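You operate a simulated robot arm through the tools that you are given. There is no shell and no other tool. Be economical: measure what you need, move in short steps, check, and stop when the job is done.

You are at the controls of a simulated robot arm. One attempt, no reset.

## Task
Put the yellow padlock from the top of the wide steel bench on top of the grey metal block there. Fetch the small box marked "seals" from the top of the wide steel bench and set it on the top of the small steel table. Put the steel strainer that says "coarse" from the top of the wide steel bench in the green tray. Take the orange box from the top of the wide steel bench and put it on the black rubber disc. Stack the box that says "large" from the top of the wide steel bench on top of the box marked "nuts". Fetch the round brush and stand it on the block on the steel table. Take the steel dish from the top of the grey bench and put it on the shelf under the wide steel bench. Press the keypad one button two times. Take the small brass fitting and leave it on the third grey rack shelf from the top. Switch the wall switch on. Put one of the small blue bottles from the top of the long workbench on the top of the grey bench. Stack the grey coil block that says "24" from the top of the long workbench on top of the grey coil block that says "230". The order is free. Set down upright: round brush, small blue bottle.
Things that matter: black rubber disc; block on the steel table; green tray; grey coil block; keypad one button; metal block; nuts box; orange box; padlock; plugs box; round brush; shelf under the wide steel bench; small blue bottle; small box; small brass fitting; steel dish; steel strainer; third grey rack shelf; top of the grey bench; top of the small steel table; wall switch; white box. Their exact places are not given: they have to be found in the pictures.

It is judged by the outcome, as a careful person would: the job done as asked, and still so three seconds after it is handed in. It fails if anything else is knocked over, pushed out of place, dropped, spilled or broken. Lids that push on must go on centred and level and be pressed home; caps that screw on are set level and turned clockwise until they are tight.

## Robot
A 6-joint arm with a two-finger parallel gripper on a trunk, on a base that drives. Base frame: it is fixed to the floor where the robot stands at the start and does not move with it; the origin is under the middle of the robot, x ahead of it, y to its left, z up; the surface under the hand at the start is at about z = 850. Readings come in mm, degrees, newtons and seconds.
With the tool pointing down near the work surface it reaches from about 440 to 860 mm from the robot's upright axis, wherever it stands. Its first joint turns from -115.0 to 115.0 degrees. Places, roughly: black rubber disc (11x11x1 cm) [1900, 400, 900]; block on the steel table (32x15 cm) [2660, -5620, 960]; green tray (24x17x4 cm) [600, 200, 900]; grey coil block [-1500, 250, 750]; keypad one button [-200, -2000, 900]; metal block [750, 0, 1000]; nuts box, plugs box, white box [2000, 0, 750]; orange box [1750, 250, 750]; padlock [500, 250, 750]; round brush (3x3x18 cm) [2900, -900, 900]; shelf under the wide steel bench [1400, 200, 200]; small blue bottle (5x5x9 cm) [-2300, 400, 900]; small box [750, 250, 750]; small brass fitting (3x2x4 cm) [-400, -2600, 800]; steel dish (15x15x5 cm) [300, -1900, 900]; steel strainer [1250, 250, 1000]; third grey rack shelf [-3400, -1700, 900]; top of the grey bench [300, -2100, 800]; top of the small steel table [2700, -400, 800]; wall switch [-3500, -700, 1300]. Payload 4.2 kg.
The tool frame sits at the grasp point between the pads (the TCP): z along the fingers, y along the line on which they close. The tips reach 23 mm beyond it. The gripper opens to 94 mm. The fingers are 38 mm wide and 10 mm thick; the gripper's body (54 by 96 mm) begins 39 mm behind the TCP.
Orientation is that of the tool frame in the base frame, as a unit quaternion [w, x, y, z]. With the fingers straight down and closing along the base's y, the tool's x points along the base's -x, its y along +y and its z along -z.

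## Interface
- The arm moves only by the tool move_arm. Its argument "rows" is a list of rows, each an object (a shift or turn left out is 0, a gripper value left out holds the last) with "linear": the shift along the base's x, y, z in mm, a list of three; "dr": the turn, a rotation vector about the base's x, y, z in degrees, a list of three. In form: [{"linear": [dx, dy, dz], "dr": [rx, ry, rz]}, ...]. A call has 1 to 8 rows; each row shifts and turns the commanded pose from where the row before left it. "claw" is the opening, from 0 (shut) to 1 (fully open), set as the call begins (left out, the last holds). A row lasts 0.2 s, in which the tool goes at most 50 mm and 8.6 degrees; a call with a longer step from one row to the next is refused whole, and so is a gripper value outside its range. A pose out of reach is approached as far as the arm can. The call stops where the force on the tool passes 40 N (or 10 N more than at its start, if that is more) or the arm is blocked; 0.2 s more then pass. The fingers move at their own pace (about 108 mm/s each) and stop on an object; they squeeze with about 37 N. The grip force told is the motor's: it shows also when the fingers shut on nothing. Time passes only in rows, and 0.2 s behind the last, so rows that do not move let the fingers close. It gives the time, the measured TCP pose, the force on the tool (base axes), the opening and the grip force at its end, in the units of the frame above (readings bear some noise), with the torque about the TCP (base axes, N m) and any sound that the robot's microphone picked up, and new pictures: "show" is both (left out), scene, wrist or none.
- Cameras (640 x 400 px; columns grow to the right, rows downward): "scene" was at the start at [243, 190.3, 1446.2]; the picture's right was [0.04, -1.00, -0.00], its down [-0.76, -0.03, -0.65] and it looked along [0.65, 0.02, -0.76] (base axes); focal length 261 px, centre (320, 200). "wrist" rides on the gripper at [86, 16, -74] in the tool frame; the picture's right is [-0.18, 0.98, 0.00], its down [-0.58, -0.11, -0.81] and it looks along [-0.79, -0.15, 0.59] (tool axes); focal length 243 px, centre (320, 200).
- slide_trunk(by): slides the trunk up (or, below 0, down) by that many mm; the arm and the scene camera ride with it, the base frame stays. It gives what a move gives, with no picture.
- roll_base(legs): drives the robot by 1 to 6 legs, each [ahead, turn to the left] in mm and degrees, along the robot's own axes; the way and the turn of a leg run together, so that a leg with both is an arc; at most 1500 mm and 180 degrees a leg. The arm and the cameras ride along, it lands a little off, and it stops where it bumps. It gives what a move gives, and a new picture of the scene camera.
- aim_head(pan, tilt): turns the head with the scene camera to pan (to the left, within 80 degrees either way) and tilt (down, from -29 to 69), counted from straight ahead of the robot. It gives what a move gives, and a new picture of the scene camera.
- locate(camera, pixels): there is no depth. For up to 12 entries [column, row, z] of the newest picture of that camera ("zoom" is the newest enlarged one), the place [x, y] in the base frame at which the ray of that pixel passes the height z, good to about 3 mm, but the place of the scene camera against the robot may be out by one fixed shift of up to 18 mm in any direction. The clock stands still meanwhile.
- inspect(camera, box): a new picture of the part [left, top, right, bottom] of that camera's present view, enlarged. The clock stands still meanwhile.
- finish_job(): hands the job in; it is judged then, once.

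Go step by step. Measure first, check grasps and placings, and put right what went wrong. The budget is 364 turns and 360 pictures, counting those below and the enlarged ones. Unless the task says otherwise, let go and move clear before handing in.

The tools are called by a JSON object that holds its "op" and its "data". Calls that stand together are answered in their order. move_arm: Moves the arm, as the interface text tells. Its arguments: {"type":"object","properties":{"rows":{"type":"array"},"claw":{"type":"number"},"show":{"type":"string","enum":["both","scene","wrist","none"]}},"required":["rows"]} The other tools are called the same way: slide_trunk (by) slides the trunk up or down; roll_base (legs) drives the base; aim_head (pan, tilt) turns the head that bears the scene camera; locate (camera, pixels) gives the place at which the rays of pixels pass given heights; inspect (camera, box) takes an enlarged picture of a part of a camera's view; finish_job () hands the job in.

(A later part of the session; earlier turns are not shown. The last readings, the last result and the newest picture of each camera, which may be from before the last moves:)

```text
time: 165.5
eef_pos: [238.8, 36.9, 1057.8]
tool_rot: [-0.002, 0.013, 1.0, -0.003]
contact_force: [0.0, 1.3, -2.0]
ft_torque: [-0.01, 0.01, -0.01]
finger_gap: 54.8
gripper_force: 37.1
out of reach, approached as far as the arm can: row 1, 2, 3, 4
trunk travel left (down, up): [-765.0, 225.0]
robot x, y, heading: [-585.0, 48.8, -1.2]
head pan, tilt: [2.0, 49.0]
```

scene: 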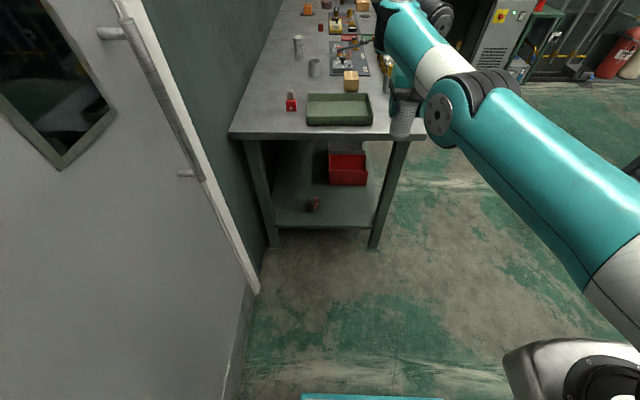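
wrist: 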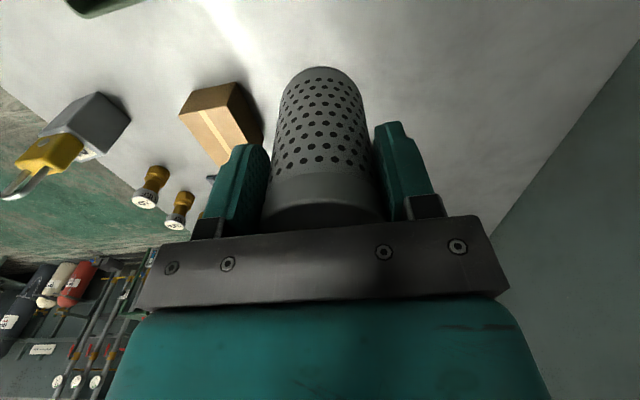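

{"op": "move_arm", "data": {"rows": [{"linear": [40, 0, -20]}, {"linear": [40, 0, -20]}, {"linear": [40, 0, -20]}, {"linear": [40, 0, -20]}, {"linear": [0, 0, -40]}, {"linear": [-20, 0, -40]}], "show": "scene"}}

```text
time: 166.9
eef_pos: [283.7, 37.9, 937.6]
tool_rot: [0.001, 0.012, 1.0, -0.003]
contact_force: [-0.4, 0.5, -1.9]
ft_torque: [-0.01, 0.01, 0.04]
finger_gap: 54.8
gripper_force: 36.7
out of reach, approached as far as the arm can: row 2, 3, 4
trunk travel left (down, up): [-765.0, 225.0]
robot x, y, heading: [-581.1, 48.0, -1.4]
head pan, tilt: [2.0, 49.0]
```

scene: 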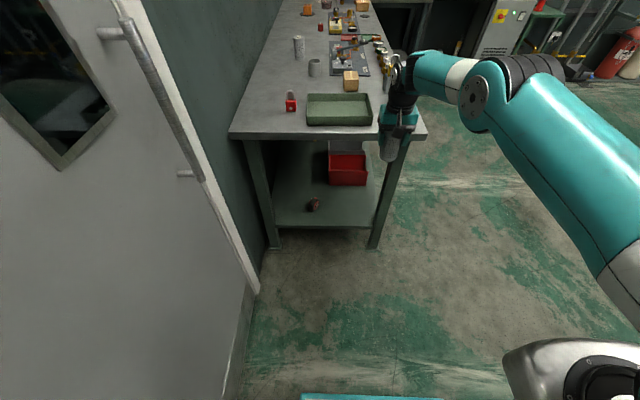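

The elbow came up again. Retract to verify.

{"op": "move_arm", "data": {"rows": [{"linear": [-40, 0, 0]}, {"linear": [-40, 0, 5]}, {"linear": [-40, 0, 10]}, {"linear": [-40, 0, 10]}, {"linear": [-40, 0, 10]}, {"linear": [-40, 0, 20]}], "show": "scene"}}

```text
time: 168.3
eef_pos: [41.4, 38.5, 993.6]
tool_rot: [0.0, 0.012, 1.0, -0.003]
contact_force: [0.1, 0.5, -2.7]
ft_torque: [-0.03, 0.04, 0.02]
finger_gap: 54.6
gripper_force: 36.7
trunk travel left (down, up): [-765.0, 225.0]
robot x, y, heading: [-580.9, 45.4, -1.4]
head pan, tilt: [2.0, 49.0]
```

scene: 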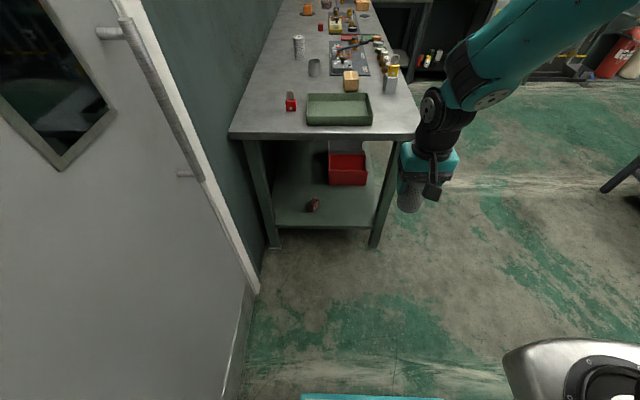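

Elbow-up restored. Raise slightly, drive ahead 510 mm and place into the tray.

{"op": "move_arm", "data": {"rows": [{"linear": [0, 0, 30]}, {"linear": [0, 0, 20]}], "show": "none"}}

{"op": "roll_base", "data": {"legs": [[510, 0]]}}

{"op": "move_arm", "data": {"rows": [{"linear": [0, 35, 0]}, {"linear": [0, 35, 0]}, {"linear": [0, 35, 0]}, {"linear": [5, 30, 0]}], "show": "both"}}

```text
time: 168.9
eef_pos: [42.1, 37.1, 1042.6]
tool_rot: [-0.001, 0.013, 1.0, -0.003]
contact_force: [0.1, -1.0, -2.7]
ft_torque: [0.04, 0.04, 0.02]
finger_gap: 54.7
gripper_force: 36.8
trunk travel left (down, up): [-765.0, 225.0]
robot x, y, heading: [-579.4, 46.0, -1.3]
head pan, tilt: [2.0, 49.0]
```

```text
time: 171.9
eef_pos: [551.3, 25.9, 1041.9]
tool_rot: [-0.002, 0.013, 1.0, -0.003]
contact_force: [0.3, -1.2, -2.1]
ft_torque: [0.0, 0.03, 0.02]
finger_gap: 54.7
gripper_force: 37.3
trunk travel left (down, up): [-765.0, 225.0]
robot x, y, heading: [-73.3, 31.7, -1.3]
head pan, tilt: [2.0, 49.0]
```

scene: 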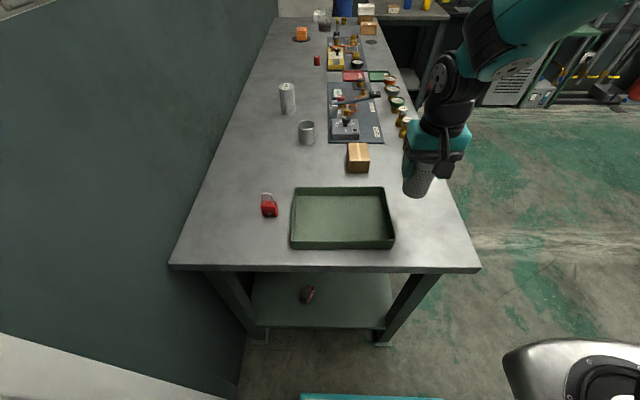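

```text
time: 172.9
eef_pos: [556.8, 161.3, 1042.6]
tool_rot: [-0.001, 0.014, 1.0, -0.004]
contact_force: [-0.4, 0.0, -2.9]
ft_torque: [0.03, -0.02, -0.02]
finger_gap: 54.9
gripper_force: 36.7
trunk travel left (down, up): [-765.0, 225.0]
robot x, y, heading: [-69.7, 34.4, -1.4]
head pan, tilt: [2.0, 49.0]
```

scene: 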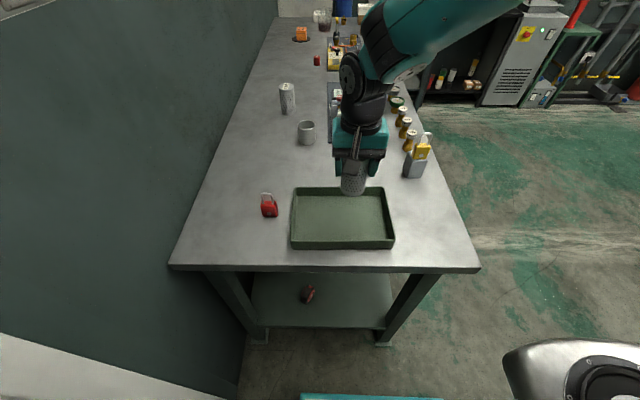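
wrist: 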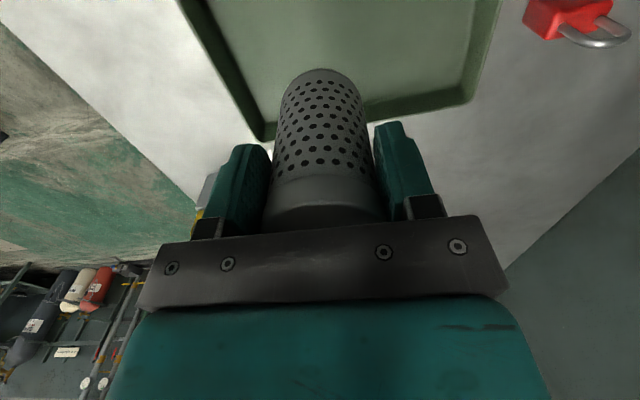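

{"op": "move_arm", "data": {"rows": [{"linear": [0, 3, -40]}, {"linear": [0, 3, -35]}, {"linear": [0, 0, -20]}, {"linear": [0, 0, -6]}, {"linear": [0, 0, -4]}, {"linear": [0, 0, -3]}, {"linear": [0, 0, -2]}, {"linear": [0, 0, -2]}], "show": "wrist"}}

```text
time: 174.7
eef_pos: [557.0, 166.4, 931.6]
tool_rot: [0.0, 0.012, 1.0, -0.004]
contact_force: [-1.3, -1.9, 4.8]
ft_torque: [0.02, 0.02, 0.01]
finger_gap: 54.7
gripper_force: 36.7
trunk travel left (down, up): [-765.0, 225.0]
robot x, y, heading: [-69.2, 31.5, -1.3]
head pan, tilt: [2.0, 49.0]
```

wrist: 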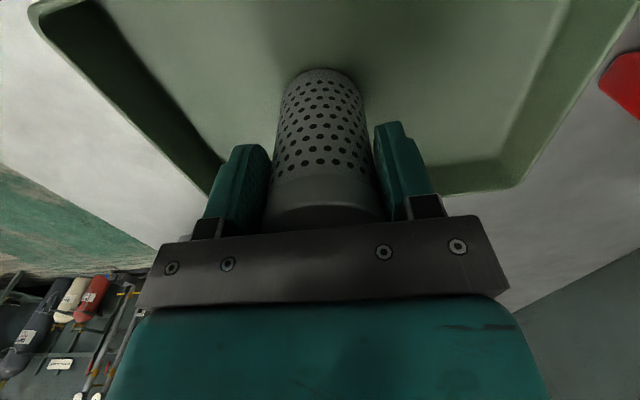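

Touching the tray floor (5 N). One more mm, release, and rise.

{"op": "move_arm", "data": {"rows": [{"linear": [0, 0, -1.5]}, {}], "show": "none"}}

{"op": "move_arm", "data": {"rows": [{}, {}], "claw": 1, "show": "none"}}

{"op": "move_arm", "data": {"rows": [{"linear": [0, 0, 35]}, {"linear": [0, 0, 45]}, {"linear": [0, 0, 45]}, {"linear": [0, -45, 10]}, {"linear": [0, -45, 0]}, {"linear": [0, -45, 0]}], "show": "both"}}

```text
time: 175.3
eef_pos: [557.2, 167.3, 930.7]
tool_rot: [0.001, 0.013, 1.0, -0.002]
contact_force: [-5.3, -5.3, 26.3]
ft_torque: [0.1, -0.24, -0.03]
finger_gap: 54.8
gripper_force: 36.7
trunk travel left (down, up): [-765.0, 225.0]
robot x, y, heading: [-66.5, 32.9, -1.1]
head pan, tilt: [2.0, 49.0]
```

```text
time: 175.9
eef_pos: [557.3, 167.5, 928.4]
tool_rot: [0.0, 0.012, 1.0, -0.004]
contact_force: [0.9, -1.0, -0.6]
ft_torque: [0.0, 0.03, 0.0]
finger_gap: 93.9
gripper_force: 0.0
trunk travel left (down, up): [-765.0, 225.0]
robot x, y, heading: [-73.2, 39.1, -1.2]
head pan, tilt: [2.0, 49.0]
```

```text
time: 177.3
eef_pos: [557.5, 29.3, 1066.3]
tool_rot: [-0.001, 0.011, 1.0, -0.003]
contact_force: [-0.2, 0.5, 0.0]
ft_torque: [-0.02, 0.0, -0.01]
finger_gap: 94.0
gripper_force: 0.1
trunk travel left (down, up): [-765.0, 225.0]
robot x, y, heading: [-71.0, 29.8, -1.4]
head pan, tilt: [2.0, 49.0]
```

scene: 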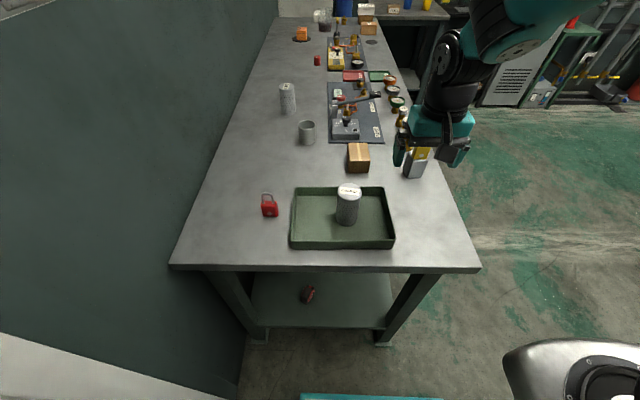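
wrist: 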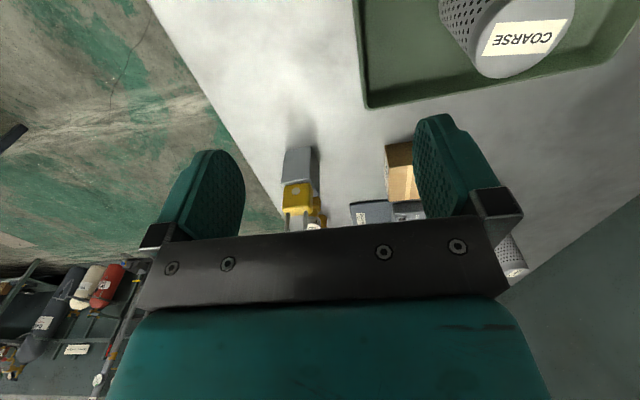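

Strainer stands in the tray. Next go look at the grey bench side (y≈-2000): back off, turn right, drive, and look.

{"op": "roll_base", "data": {"legs": [[-350, 0], [0, -88.6], [700, 0]]}}

{"op": "aim_head", "data": {"pan": 20, "tilt": 28}}

{"op": "aim_head", "data": {"pan": -40, "tilt": 20}}

```text
time: 186.8
eef_pos: [-425.3, -1291.5, 1066.1]
tool_rot: [-0.003, 0.711, 0.703, -0.002]
contact_force: [0.0, 0.2, 0.4]
ft_torque: [0.0, 0.02, -0.02]
finger_gap: 94.0
gripper_force: 0.0
trunk travel left (down, up): [-765.0, 225.0]
robot x, y, heading: [-428.8, -665.8, -90.3]
head pan, tilt: [2.0, 49.0]
```

scene: 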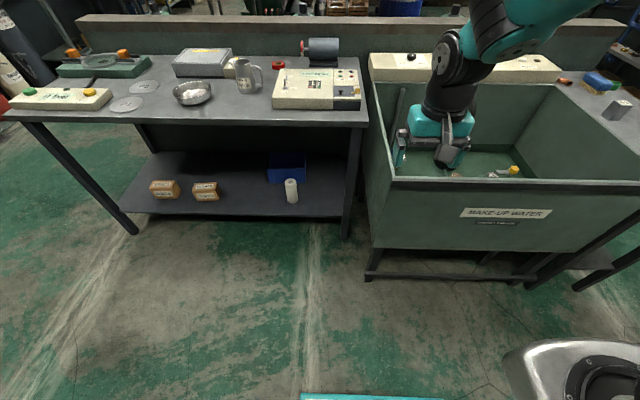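

```text
time: 187.7
eef_pos: [-424.2, -1291.0, 1065.7]
tool_rot: [-0.003, 0.711, 0.703, -0.002]
contact_force: [0.1, -0.1, 0.4]
ft_torque: [-0.02, -0.01, 0.03]
finger_gap: 93.8
gripper_force: 0.1
trunk travel left (down, up): [-765.0, 225.0]
robot x, y, heading: [-426.3, -661.3, -90.5]
head pan, tilt: [20.0, 28.0]
```

scene: 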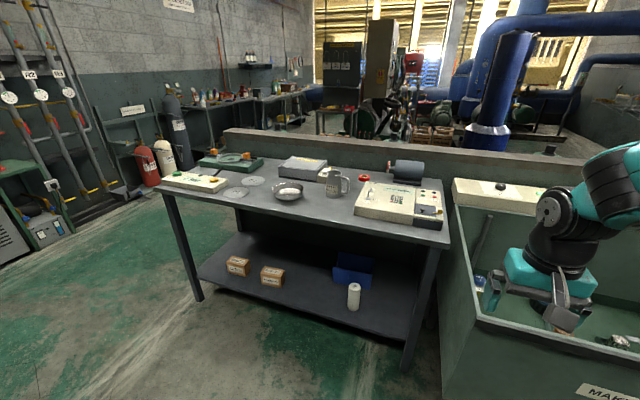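

```text
time: 189.0
eef_pos: [-424.3, -1290.2, 1066.3]
tool_rot: [-0.004, 0.711, 0.703, -0.003]
contact_force: [0.0, -0.5, -0.8]
ft_torque: [0.02, -0.01, 0.01]
finger_gap: 94.2
gripper_force: 0.1
trunk travel left (down, up): [-765.0, 225.0]
robot x, y, heading: [-427.7, -662.9, -90.5]
head pan, tilt: [-40.0, 20.0]
```

scene: 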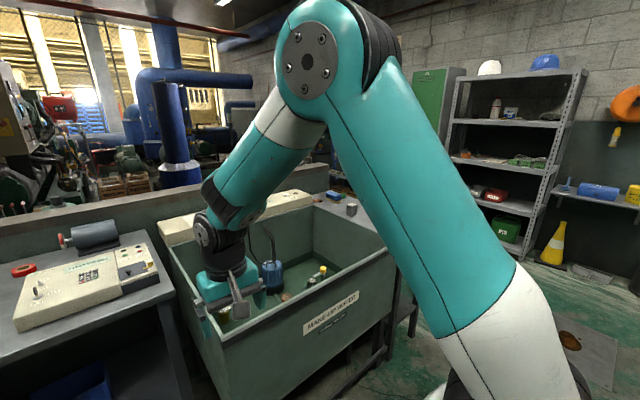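

{"op": "aim_head", "data": {"pan": 5, "tilt": 35}}

{"op": "inspect", "data": {"camera": "scene", "box": [20, 60, 260, 210]}}

{"op": "inspect", "data": {"camera": "scene", "box": [240, 70, 400, 170]}}

{"op": "inspect", "data": {"camera": "scene", "box": [380, 70, 640, 240]}}

```text
time: 190.1
eef_pos: [-424.7, -1291.9, 1068.0]
tool_rot: [-0.003, 0.711, 0.703, -0.001]
contact_force: [-0.1, 0.0, -0.5]
ft_torque: [-0.01, 0.01, -0.04]
finger_gap: 93.9
gripper_force: 0.0
trunk travel left (down, up): [-765.0, 225.0]
robot x, y, heading: [-431.3, -661.5, -90.5]
head pan, tilt: [5.0, 35.0]
```

scene: 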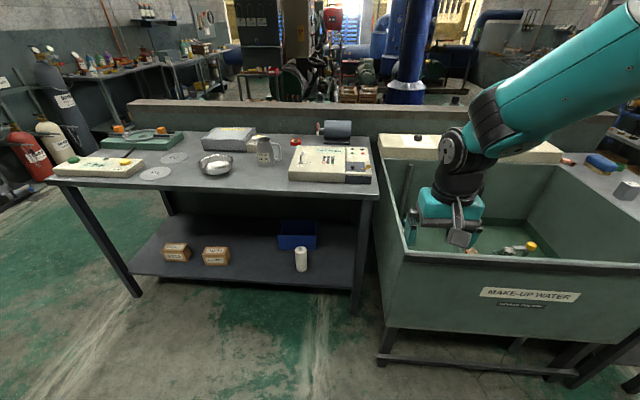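

```text
2.67 times, centred on (140, 135) of scene
```

zoom: 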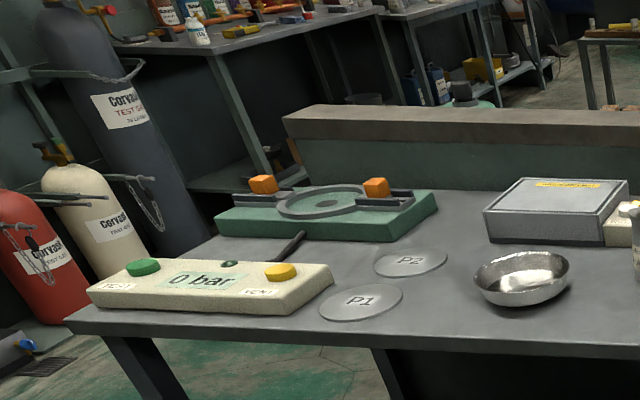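

```text
4.00 times, centred on (320, 120) of scene
```

zoom: 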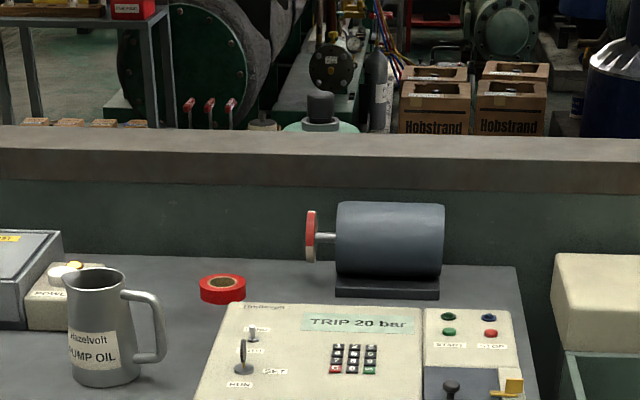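

```text
2.35 times, centred on (510, 155) of scene
```

zoom: 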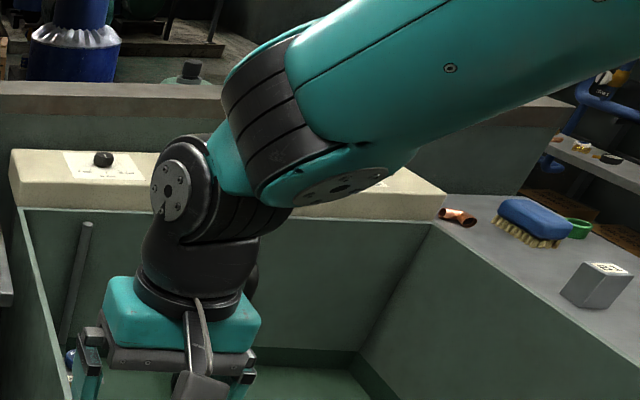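

{"op": "locate", "data": {"camera": "scene", "pixels": [[215, 174, 850], [52, 180, 850], [378, 197, 850], [128, 137, 850], [355, 140, 850], [340, 155, 900], [525, 248, 850], [525, 248, 500], [400, 255, 900], [630, 262, 900]]}}

{"op": "inspect", "data": {"camera": "scene", "box": [390, 200, 560, 300]}}

```text
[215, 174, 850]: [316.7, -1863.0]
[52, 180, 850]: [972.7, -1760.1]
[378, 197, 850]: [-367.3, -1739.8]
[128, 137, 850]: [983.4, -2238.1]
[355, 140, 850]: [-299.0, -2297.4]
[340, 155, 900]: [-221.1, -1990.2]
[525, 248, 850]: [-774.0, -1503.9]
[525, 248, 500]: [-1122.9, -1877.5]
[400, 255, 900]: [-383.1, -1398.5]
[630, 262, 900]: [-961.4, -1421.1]
```

```text
3.76 times, centred on (475, 250) of scene
```

zoom: 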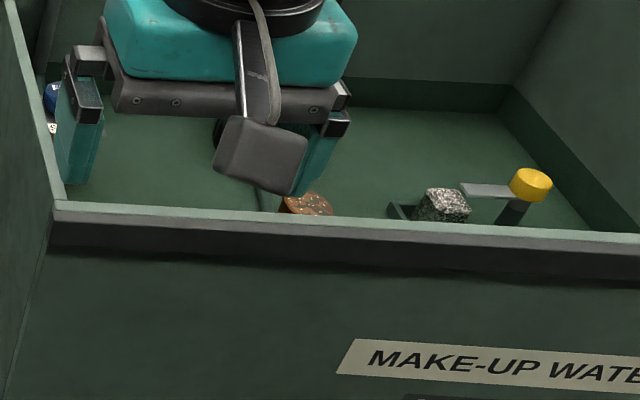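

Bench front edge ≈ y -1745; dish ≈ (317,-1863), keypad ≈ (-221,-1990). Drive to about (60,-1200) facing it.

{"op": "roll_base", "data": {"legs": [[0, 45.5], [690, 0], [0, -45], [50, 0]]}}

{"op": "aim_head", "data": {"pan": 15, "tilt": 45}}

```text
time: 198.6
eef_pos: [35.1, -1832.4, 1067.9]
tool_rot: [-0.004, 0.722, 0.692, -0.002]
contact_force: [0.5, -0.1, 0.4]
ft_torque: [0.01, -0.02, -0.01]
finger_gap: 94.1
gripper_force: 0.0
trunk travel left (down, up): [-765.0, 225.0]
robot x, y, heading: [51.4, -1202.4, -92.2]
head pan, tilt: [5.0, 35.0]
```

scene: 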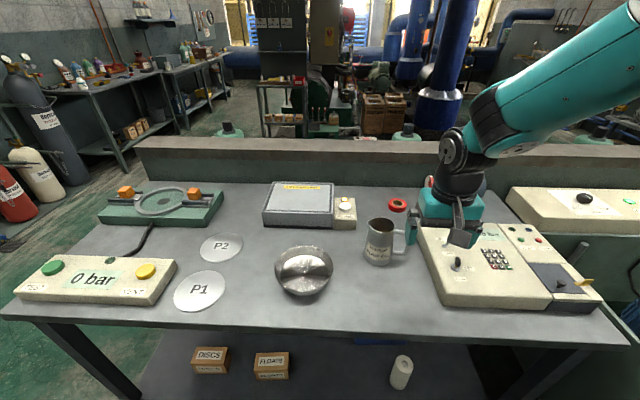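

```text
time: 199.3
eef_pos: [35.9, -1831.8, 1067.1]
tool_rot: [-0.003, 0.722, 0.692, -0.001]
contact_force: [-0.2, -0.2, -0.7]
ft_torque: [0.01, 0.04, 0.02]
finger_gap: 94.0
gripper_force: 0.1
trunk travel left (down, up): [-765.0, 225.0]
robot x, y, heading: [50.8, -1203.7, -92.0]
head pan, tilt: [15.0, 45.0]
```

scene: 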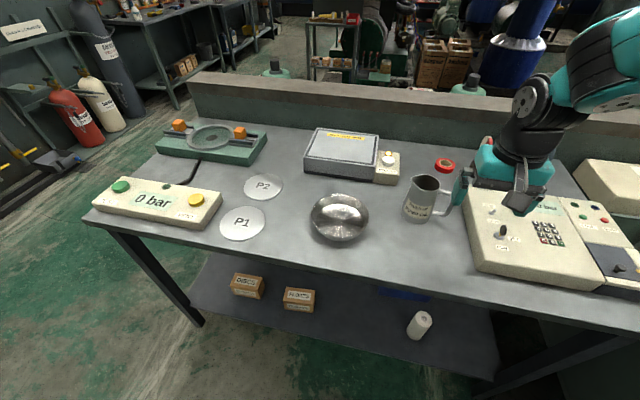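

{"op": "inspect", "data": {"camera": "scene", "box": [480, 190, 640, 300]}}

{"op": "locate", "data": {"camera": "scene", "pixels": [[548, 233, 880], [548, 233, 900], [340, 216, 850], [312, 215, 890], [368, 215, 890], [338, 240, 850], [340, 195, 890]]}}

{"op": "move_arm", "data": {"rows": [{"linear": [-40, 0, -10]}, {"linear": [-40, 10, -10]}, {"linear": [-40, 10, -10]}, {"linear": [-40, 10, -10]}], "show": "wrist"}}

```text
3.64 times, centred on (560, 245) of scene
```

zoom: 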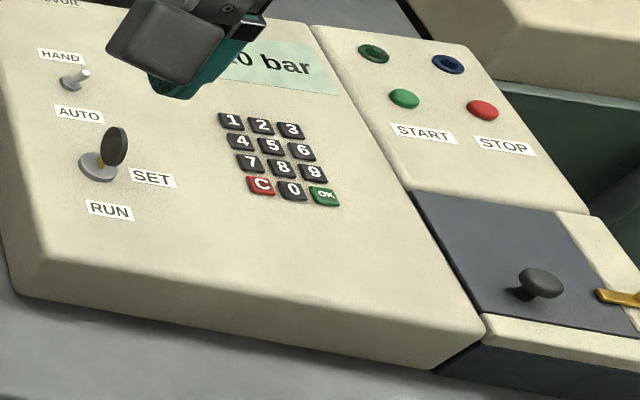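

```text
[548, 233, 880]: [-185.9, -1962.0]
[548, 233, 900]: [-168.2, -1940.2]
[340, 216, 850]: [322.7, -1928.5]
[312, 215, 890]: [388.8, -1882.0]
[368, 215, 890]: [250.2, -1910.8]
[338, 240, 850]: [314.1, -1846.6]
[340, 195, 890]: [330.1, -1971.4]
```

```text
time: 200.3
eef_pos: [-128.0, -1802.9, 1027.3]
tool_rot: [-0.002, 0.722, 0.692, -0.002]
contact_force: [0.8, -0.2, -0.2]
ft_torque: [0.03, -0.01, -0.04]
finger_gap: 94.0
gripper_force: 0.1
trunk travel left (down, up): [-765.0, 225.0]
robot x, y, heading: [46.4, -1204.4, -92.2]
head pan, tilt: [15.0, 45.0]
```

wrist: 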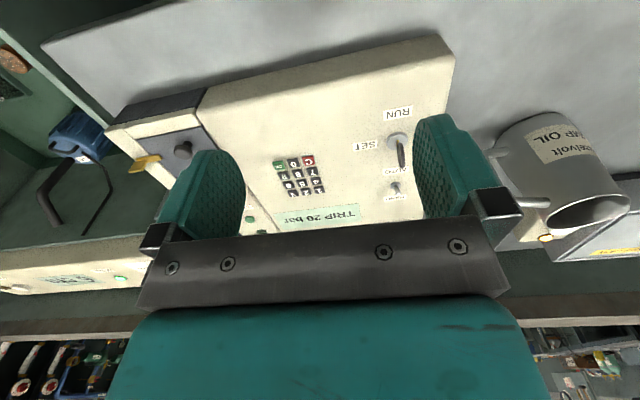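

{"op": "inspect", "data": {"camera": "wrist", "box": [240, 130, 360, 230]}}

{"op": "locate", "data": {"camera": "wrist", "pixels": [[454, 35, 850], [454, 60, 880], [200, 110, 850], [301, 175, 880], [301, 175, 900], [301, 175, 920], [317, 187, 880], [317, 187, 900], [292, 192, 890], [317, 187, 890]]}}

```text
4.00 times, centred on (300, 180) of wrist
```

zoom: 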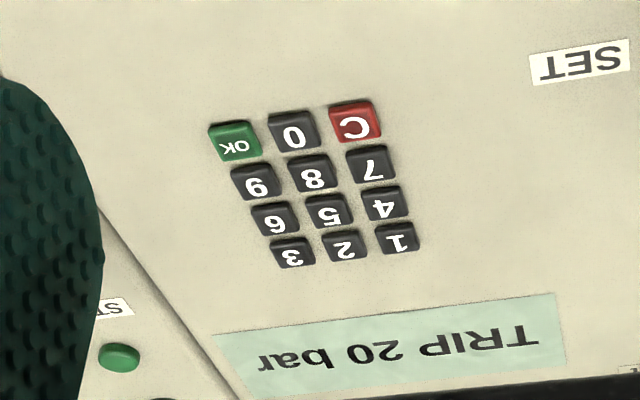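

```text
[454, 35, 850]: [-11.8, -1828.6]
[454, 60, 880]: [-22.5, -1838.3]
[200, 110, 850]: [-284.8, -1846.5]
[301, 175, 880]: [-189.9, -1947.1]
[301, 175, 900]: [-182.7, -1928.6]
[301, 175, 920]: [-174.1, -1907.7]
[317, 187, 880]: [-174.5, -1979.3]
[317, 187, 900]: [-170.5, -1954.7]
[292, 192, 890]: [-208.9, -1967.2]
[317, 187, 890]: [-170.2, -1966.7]
```

Keys have ≈21 mm pitch; "1" is at the lower right of the pad in the wrist view (320,189). Close the fingers and move nearer to measure it.

{"op": "move_arm", "data": {"rows": [{"linear": [-20, -35, 0]}, {"linear": [-20, -35, -10]}, {"linear": [0, -35, -10]}, {}], "claw": 0, "show": "wrist"}}

{"op": "inspect", "data": {"camera": "wrist", "box": [240, 20, 400, 140]}}

```text
time: 201.3
eef_pos: [-166.3, -1908.3, 1008.7]
tool_rot: [-0.004, 0.721, 0.692, -0.002]
contact_force: [0.4, 0.8, 0.2]
ft_torque: [-0.01, -0.01, 0.0]
finger_gap: 0.1
gripper_force: 37.8
trunk travel left (down, up): [-765.0, 225.0]
robot x, y, heading: [51.2, -1202.5, -92.3]
head pan, tilt: [15.0, 45.0]
```

wrist: 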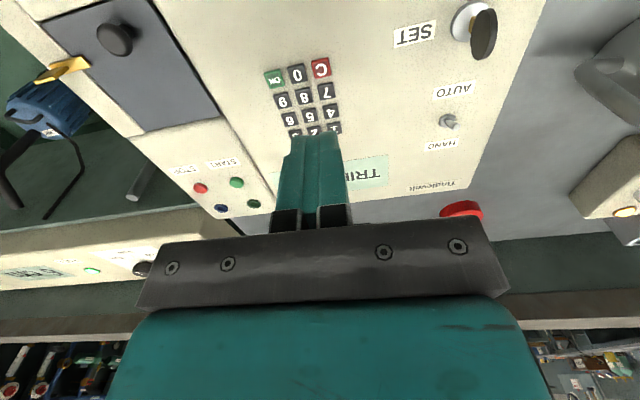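

```text
3.33 times, centred on (320, 80) of wrist
```

zoom: 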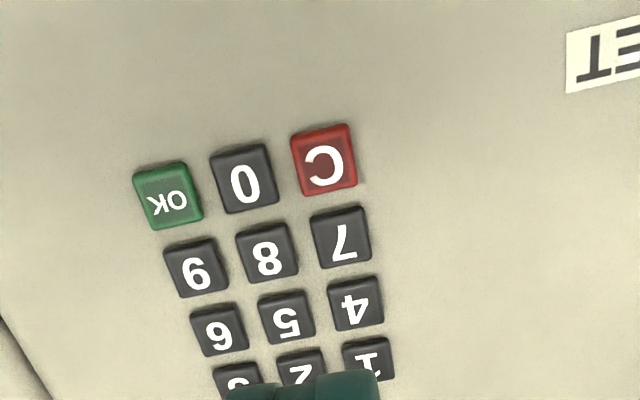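

{"op": "locate", "data": {"camera": "wrist", "pixels": [[307, 105.5, 870], [307, 105.5, 880], [307, 105.5, 890], [307, 105.5, 900], [334.4, 128, 890], [334.4, 128, 900], [321.2, 69.5, 880], [334.4, 128, 910], [315, 130, 900], [326, 91.4, 890]]}}

```text
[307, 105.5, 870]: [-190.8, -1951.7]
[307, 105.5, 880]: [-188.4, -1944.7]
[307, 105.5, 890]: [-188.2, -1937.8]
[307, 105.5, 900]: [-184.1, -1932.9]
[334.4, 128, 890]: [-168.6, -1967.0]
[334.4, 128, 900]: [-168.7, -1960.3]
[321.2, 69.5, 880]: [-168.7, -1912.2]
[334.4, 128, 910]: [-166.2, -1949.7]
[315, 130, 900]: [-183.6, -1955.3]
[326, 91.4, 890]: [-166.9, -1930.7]
```

Key "1" ≈ (-168,-1965, z≈890). Move over and down to tip ≈ 905.

{"op": "move_arm", "data": {"rows": [{"linear": [0, -30, -20]}, {"linear": [0, -29, -20]}, {"linear": [0, 0, -20]}, {"linear": [0, 0, -15]}, {}], "show": "both"}}

{"op": "inspect", "data": {"camera": "wrist", "box": [220, 40, 420, 190]}}

{"op": "inspect", "data": {"camera": "scene", "box": [480, 180, 640, 290]}}

```text
time: 202.5
eef_pos: [-164.4, -1967.7, 932.8]
tool_rot: [-0.003, 0.721, 0.693, -0.002]
contact_force: [-1.3, 0.7, 0.0]
ft_torque: [0.01, 0.02, 0.02]
finger_gap: 0.0
gripper_force: 36.9
trunk travel left (down, up): [-765.0, 225.0]
robot x, y, heading: [52.8, -1200.0, -92.1]
head pan, tilt: [15.0, 45.0]
```

scene: 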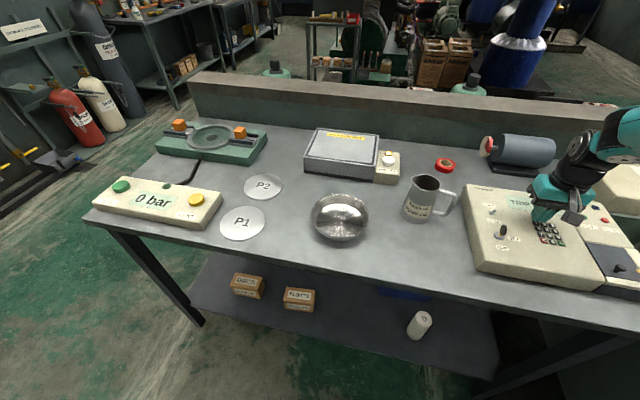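
wrist: 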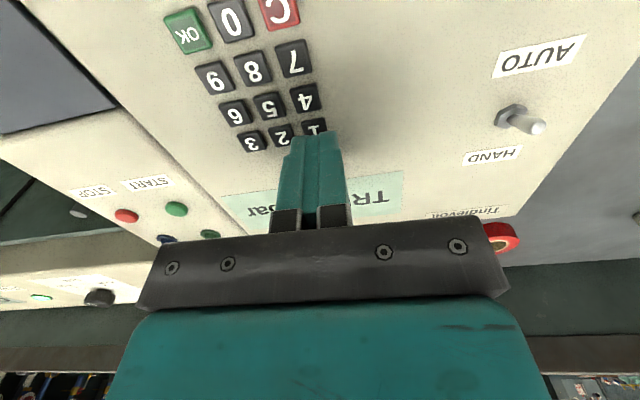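

```text
2.67 times, centred on (320, 115) of wrist
```

zoom: 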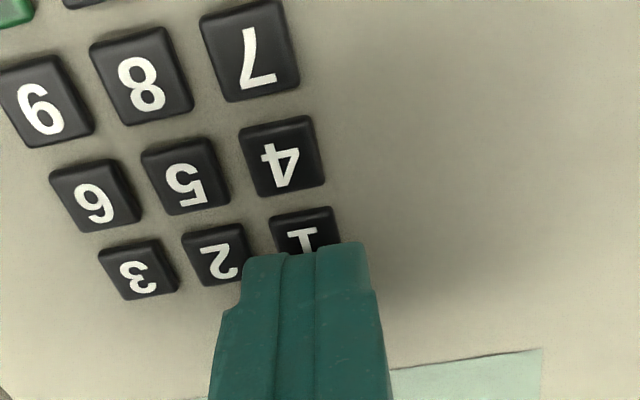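

```text
3.64 times, centred on (560, 235) of scene
```

zoom: 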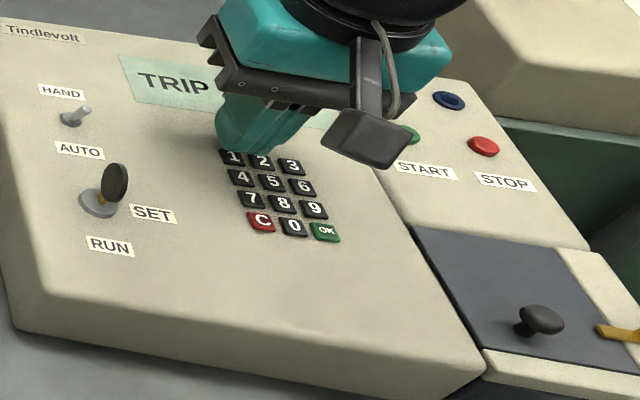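

{"op": "locate", "data": {"camera": "wrist", "pixels": [[315, 129, 890], [281, 135.6, 890], [305.8, 99, 887], [293.4, 59, 880], [315, 129, 895], [315, 129, 885]]}}

```text
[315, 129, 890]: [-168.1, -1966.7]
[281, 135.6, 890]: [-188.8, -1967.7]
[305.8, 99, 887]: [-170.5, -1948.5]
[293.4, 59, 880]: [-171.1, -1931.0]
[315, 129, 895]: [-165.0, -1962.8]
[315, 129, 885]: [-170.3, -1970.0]
```

Aligned: key 1 at (-168,-1966.5). Descend gently to press.

{"op": "move_arm", "data": {"rows": [{"linear": [-2, 0, -5]}, {"linear": [0, 0, -4]}, {"linear": [0, 0, -3]}, {"linear": [0, 0, -2]}, {"linear": [0, 0, -2]}], "show": "none"}}

```text
time: 203.5
eef_pos: [-166.4, -1967.7, 923.5]
tool_rot: [-0.001, 0.722, 0.692, -0.004]
contact_force: [2.0, 7.0, 19.8]
ft_torque: [0.38, -0.11, -0.02]
finger_gap: 0.0
gripper_force: 37.1
trunk travel left (down, up): [-765.0, 225.0]
robot x, y, heading: [52.9, -1204.0, -92.1]
head pan, tilt: [15.0, 45.0]
heard: click, click
stopped in row 5: the force on the tool passed its limit at 44 N (the readings are from after the stop); the commanded pose is now the measured one
```

{"op": "inspect", "data": {"camera": "scene", "box": [500, 180, 620, 260]}}

{"op": "inspect", "data": {"camera": "wrist", "box": [220, 60, 420, 210]}}

```text
5.00 times, centred on (560, 220) of scene
```

zoom: 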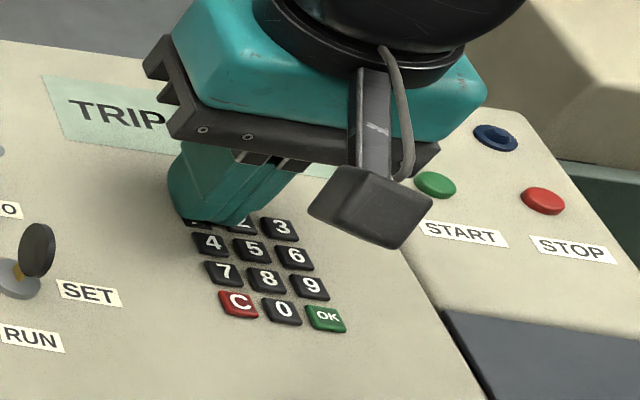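

```text
2.67 times, centred on (320, 135) of wrist
```

zoom: 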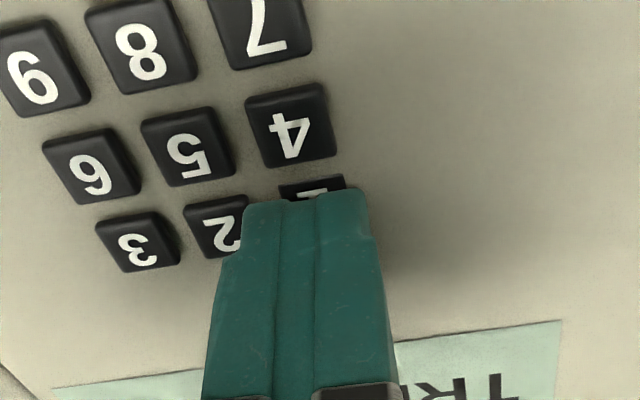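

Two clicks were heard. Lift and see whether release also clicks.

{"op": "move_arm", "data": {"rows": [{"linear": [0, 0, 4]}, {"linear": [0, 0, 6]}], "show": "none"}}

{"op": "move_arm", "data": {"rows": [{"linear": [0, 5, 20]}, {"linear": [0, 20, 30]}], "show": "both"}}

{"op": "inspect", "data": {"camera": "scene", "box": [470, 160, 630, 260]}}

```text
time: 204.1
eef_pos: [-166.2, -1966.7, 928.9]
tool_rot: [-0.002, 0.722, 0.692, -0.004]
contact_force: [-0.1, 0.1, -0.3]
ft_torque: [0.01, -0.02, 0.0]
finger_gap: 0.2
gripper_force: 36.9
trunk travel left (down, up): [-765.0, 225.0]
robot x, y, heading: [50.4, -1203.9, -92.3]
head pan, tilt: [15.0, 45.0]
```

```text
time: 204.7
eef_pos: [-166.5, -1944.3, 980.6]
tool_rot: [-0.002, 0.722, 0.692, -0.003]
contact_force: [0.7, 0.0, 0.3]
ft_torque: [0.04, 0.02, -0.03]
finger_gap: 0.1
gripper_force: 37.1
trunk travel left (down, up): [-765.0, 225.0]
robot x, y, heading: [52.5, -1205.4, -92.1]
head pan, tilt: [15.0, 45.0]
```

scene: 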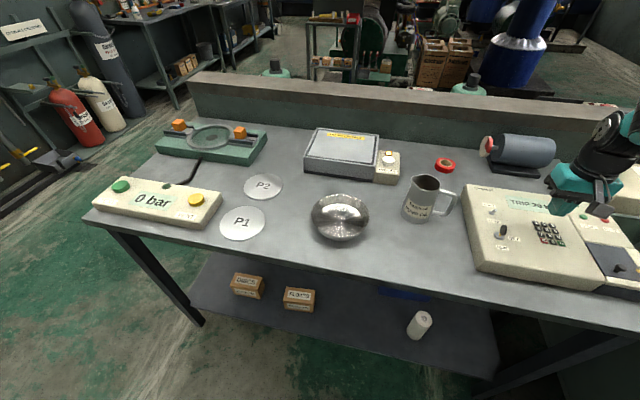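
wrist: 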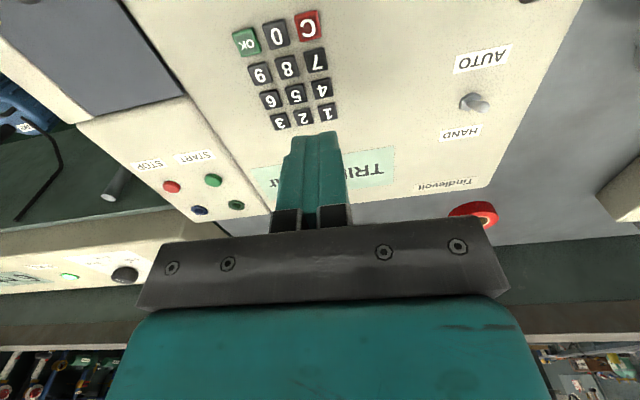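

```text
4.00 times, centred on (550, 210) of scene
```

zoom: 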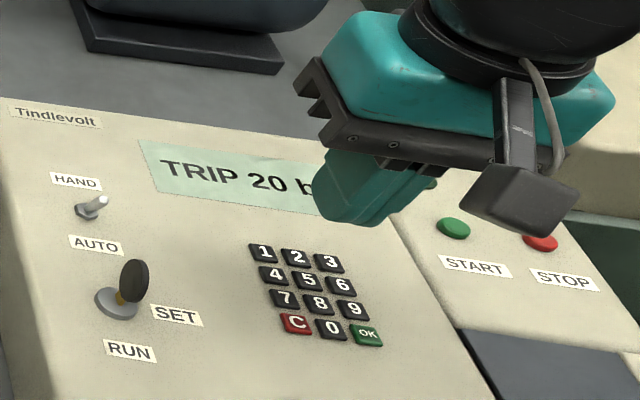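

No click on release; key 2 may have been brushed. I'll shift ≈+5 mm in x (away from key 2) and re-measure key 1.

{"op": "inspect", "data": {"camera": "wrist", "box": [260, 60, 380, 160]}}

{"op": "locate", "data": {"camera": "wrist", "pixels": [[328, 112, 898], [303, 117, 898], [322, 88, 896], [318, 104, 898], [336, 102, 898]]}}

```text
4.00 times, centred on (320, 110) of wrist
```

zoom: 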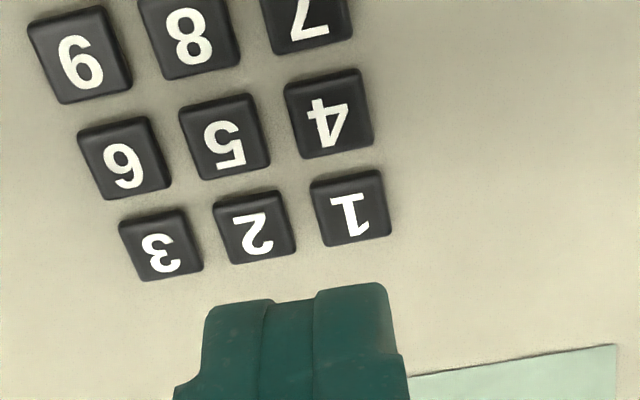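

```text
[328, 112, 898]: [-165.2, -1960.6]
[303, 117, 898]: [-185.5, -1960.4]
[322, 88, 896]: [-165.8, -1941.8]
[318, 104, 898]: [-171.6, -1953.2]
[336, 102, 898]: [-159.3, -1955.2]
```

Key 1 centre ≈ (-165.5,-1960.5), key 2's edge at ≈-177.5. Press with the finger at x≈-158 so only key 1 is touched.

{"op": "move_arm", "data": {"rows": [{"linear": [8, -10, -20]}, {"linear": [0, -11, -20]}, {"linear": [0, 0, -5]}, {}], "show": "wrist"}}

{"op": "inspect", "data": {"camera": "wrist", "box": [240, 60, 400, 180]}}

```text
time: 205.7
eef_pos: [-159.4, -1963.5, 935.5]
tool_rot: [-0.002, 0.722, 0.692, -0.004]
contact_force: [0.0, 0.0, 1.0]
ft_torque: [0.01, -0.02, 0.03]
finger_gap: 0.0
gripper_force: 37.1
trunk travel left (down, up): [-765.0, 225.0]
robot x, y, heading: [50.1, -1203.2, -92.2]
head pan, tilt: [15.0, 45.0]
```

wrist: 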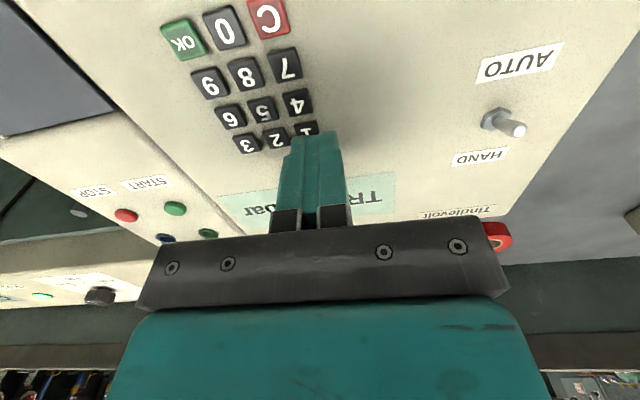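

```text
3.33 times, centred on (320, 120) of wrist
```

zoom: 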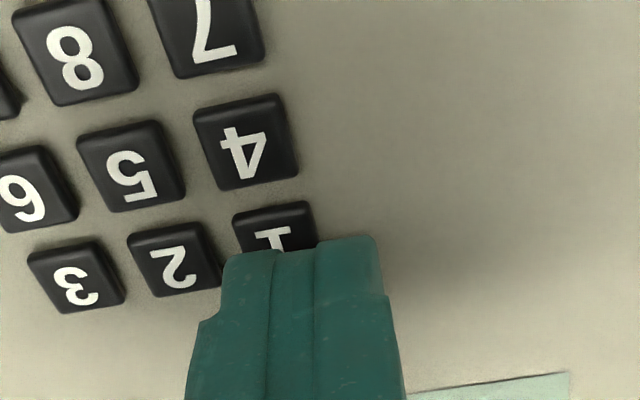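

{"op": "move_arm", "data": {"rows": [{"linear": [0, -1, -5]}, {"linear": [0, 0, -4]}, {"linear": [0, 0, -1.5]}, {"linear": [0, 0, -1]}, {"linear": [0, 0, -1]}, {"linear": [0, 0, -1]}], "show": "none"}}

```text
time: 207.1
eef_pos: [-158.8, -1965.4, 922.7]
tool_rot: [-0.001, 0.722, 0.692, -0.004]
contact_force: [-0.1, 2.1, 12.6]
ft_torque: [0.22, -0.03, -0.03]
finger_gap: 0.2
gripper_force: 37.0
trunk travel left (down, up): [-765.0, 225.0]
robot x, y, heading: [49.0, -1205.1, -92.3]
head pan, tilt: [15.0, 45.0]
heard: click, click
```

{"op": "move_arm", "data": {"rows": [{"linear": [0, 0, 2]}, {"linear": [0, 0, 3]}, {"linear": [0, 0, 5]}], "show": "none"}}

{"op": "move_arm", "data": {"rows": [{"linear": [0, 15, 40]}, {"linear": [0, 25, 40]}, {"linear": [0, 30, 30]}], "show": "wrist"}}

{"op": "inspect", "data": {"camera": "wrist", "box": [240, 130, 360, 230]}}

{"op": "inspect", "data": {"camera": "scene", "box": [470, 160, 630, 260]}}

```text
time: 207.9
eef_pos: [-158.6, -1963.8, 931.7]
tool_rot: [-0.002, 0.722, 0.692, -0.002]
contact_force: [0.3, 0.7, -0.1]
ft_torque: [0.01, -0.02, -0.01]
finger_gap: 0.0
gripper_force: 37.4
trunk travel left (down, up): [-765.0, 225.0]
robot x, y, heading: [51.4, -1205.0, -92.1]
head pan, tilt: [15.0, 45.0]
```

```text
time: 208.7
eef_pos: [-158.9, -1895.5, 1041.0]
tool_rot: [-0.002, 0.721, 0.693, -0.003]
contact_force: [-0.9, -0.8, 0.0]
ft_torque: [0.04, -0.01, -0.01]
finger_gap: 0.0
gripper_force: 37.2
trunk travel left (down, up): [-765.0, 225.0]
robot x, y, heading: [52.5, -1203.1, -92.2]
head pan, tilt: [15.0, 45.0]
```

wrist: 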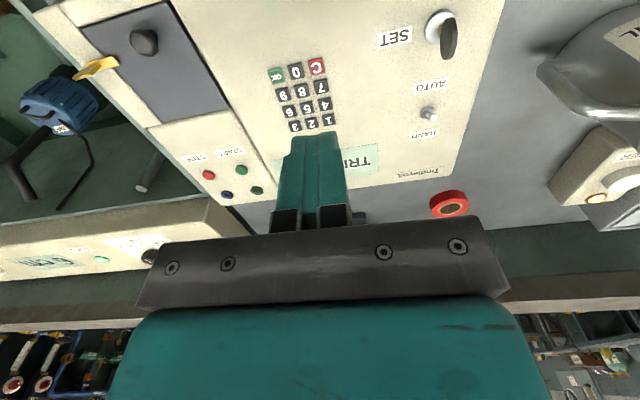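

```text
4.00 times, centred on (300, 180) of wrist
```

zoom: 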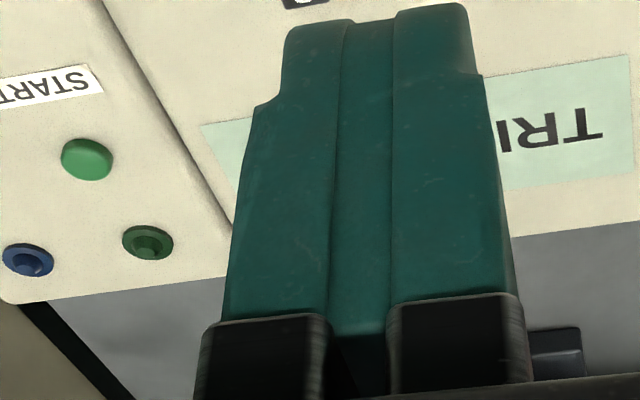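

```text
4.00 times, centred on (550, 210) of scene
```

zoom: 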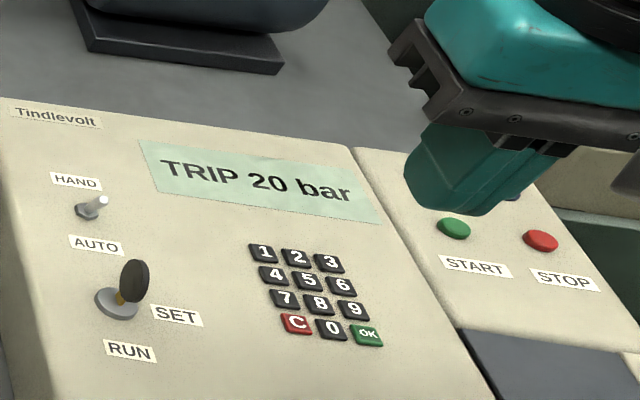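

Both pushes behaved the same (two clicks each); I take the key as pressed twice. Next the steel dish: rotate the hand 90° and move over to it.

{"op": "move_arm", "data": {"rows": [{"linear": [35, 15, 10], "dr": [0, 0, 8.5]}, {"linear": [35, 15, 10], "dr": [0, 0, 8.5]}, {"linear": [35, 10, 0], "dr": [0, 0, 8.5]}, {"linear": [35, 10, 0], "dr": [0, 0, 8.5]}, {"linear": [35, 10, 0], "dr": [0, 0, 8.5]}, {"linear": [35, 10, 0], "dr": [0, 0, 8.5]}, {"linear": [35, 10, 0], "dr": [0, 0, 8.5]}, {"linear": [35, 0, 0], "dr": [0, 0, 8.5]}], "claw": 1, "show": "none"}}

{"op": "move_arm", "data": {"rows": [{"linear": [35, 0, 0], "dr": [0, 0, 8.5]}, {"linear": [35, 0, 0], "dr": [0, 0, 8.5]}, {"linear": [30, 0, 0], "dr": [0, 0, 7]}], "show": "both"}}

```text
time: 210.5
eef_pos: [121.1, -1814.0, 1061.8]
tool_rot: [0.0, 0.211, 0.978, -0.003]
contact_force: [-0.1, -0.2, 0.3]
ft_torque: [0.02, -0.03, 0.01]
finger_gap: 93.8
gripper_force: 0.1
trunk travel left (down, up): [-765.0, 225.0]
robot x, y, heading: [48.0, -1202.9, -92.1]
head pan, tilt: [15.0, 45.0]
```

```text
time: 211.3
eef_pos: [220.9, -1814.2, 1063.0]
tool_rot: [0.001, 0.003, 1.0, -0.004]
contact_force: [-0.3, 0.1, -0.2]
ft_torque: [0.02, -0.02, 0.01]
finger_gap: 93.8
gripper_force: 0.1
trunk travel left (down, up): [-765.0, 225.0]
robot x, y, heading: [50.4, -1201.7, -92.1]
head pan, tilt: [15.0, 45.0]
```

scene: 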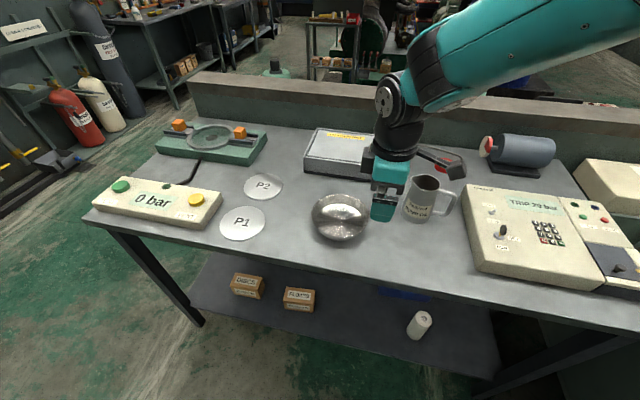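
wrist: 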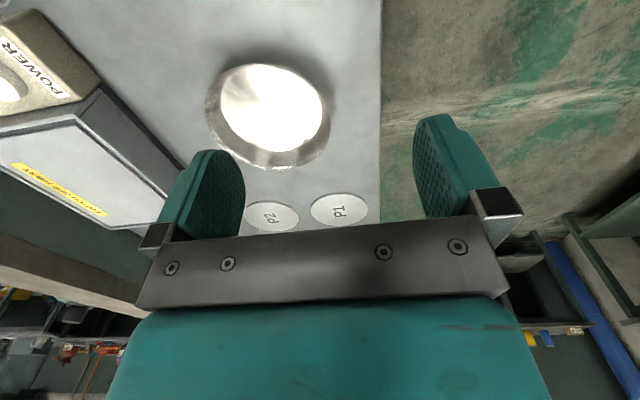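

{"op": "locate", "data": {"camera": "wrist", "pixels": [[207, 108, 900], [331, 115, 900], [207, 108, 880], [331, 115, 880], [275, 169, 900], [275, 169, 880], [260, 63, 900], [379, 120, 850], [379, 120, 800], [275, 169, 860], [260, 63, 860]]}}

{"op": "inspect", "data": {"camera": "wrist", "box": [180, 40, 360, 180]}}

{"op": "inspect", "data": {"camera": "scene", "box": [290, 170, 460, 270]}}

{"op": "inspect", "data": {"camera": "scene", "box": [490, 180, 590, 250]}}

```text
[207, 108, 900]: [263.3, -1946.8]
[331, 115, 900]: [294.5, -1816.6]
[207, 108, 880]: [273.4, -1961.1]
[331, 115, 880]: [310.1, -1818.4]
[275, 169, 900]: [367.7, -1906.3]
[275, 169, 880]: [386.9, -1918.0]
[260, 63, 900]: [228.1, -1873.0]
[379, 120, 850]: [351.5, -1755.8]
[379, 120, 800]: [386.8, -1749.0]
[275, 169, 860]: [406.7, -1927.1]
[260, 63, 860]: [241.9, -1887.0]
```

```text
2.86 times, centred on (270, 110) of wrist
```

zoom: 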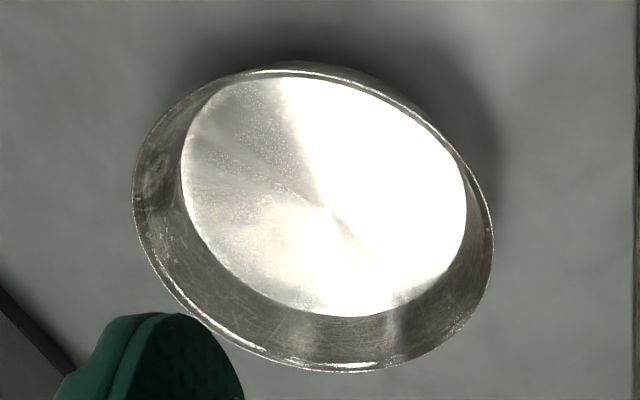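

```text
3.76 times, centred on (375, 220) of scene
```

zoom: 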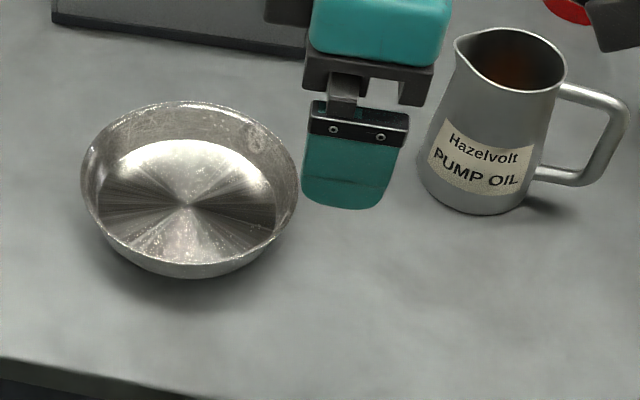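

```text
5.71 times, centred on (540, 215) of scene
```

zoom: 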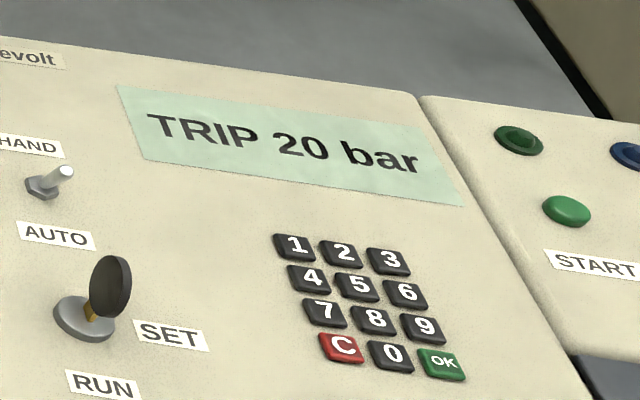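

Dish centre ≈ (313,-1895), rim z≈880, steep walls. I'll grip the near rim at (313,-1822), closing along y.

{"op": "move_arm", "data": {"rows": [{"linear": [40, -4, -20]}, {"linear": [40, -4, -30]}, {"linear": [12, -3, -40]}, {}], "show": "both"}}

```text
refused: row 2 steps farther than a row can; nothing moved
```

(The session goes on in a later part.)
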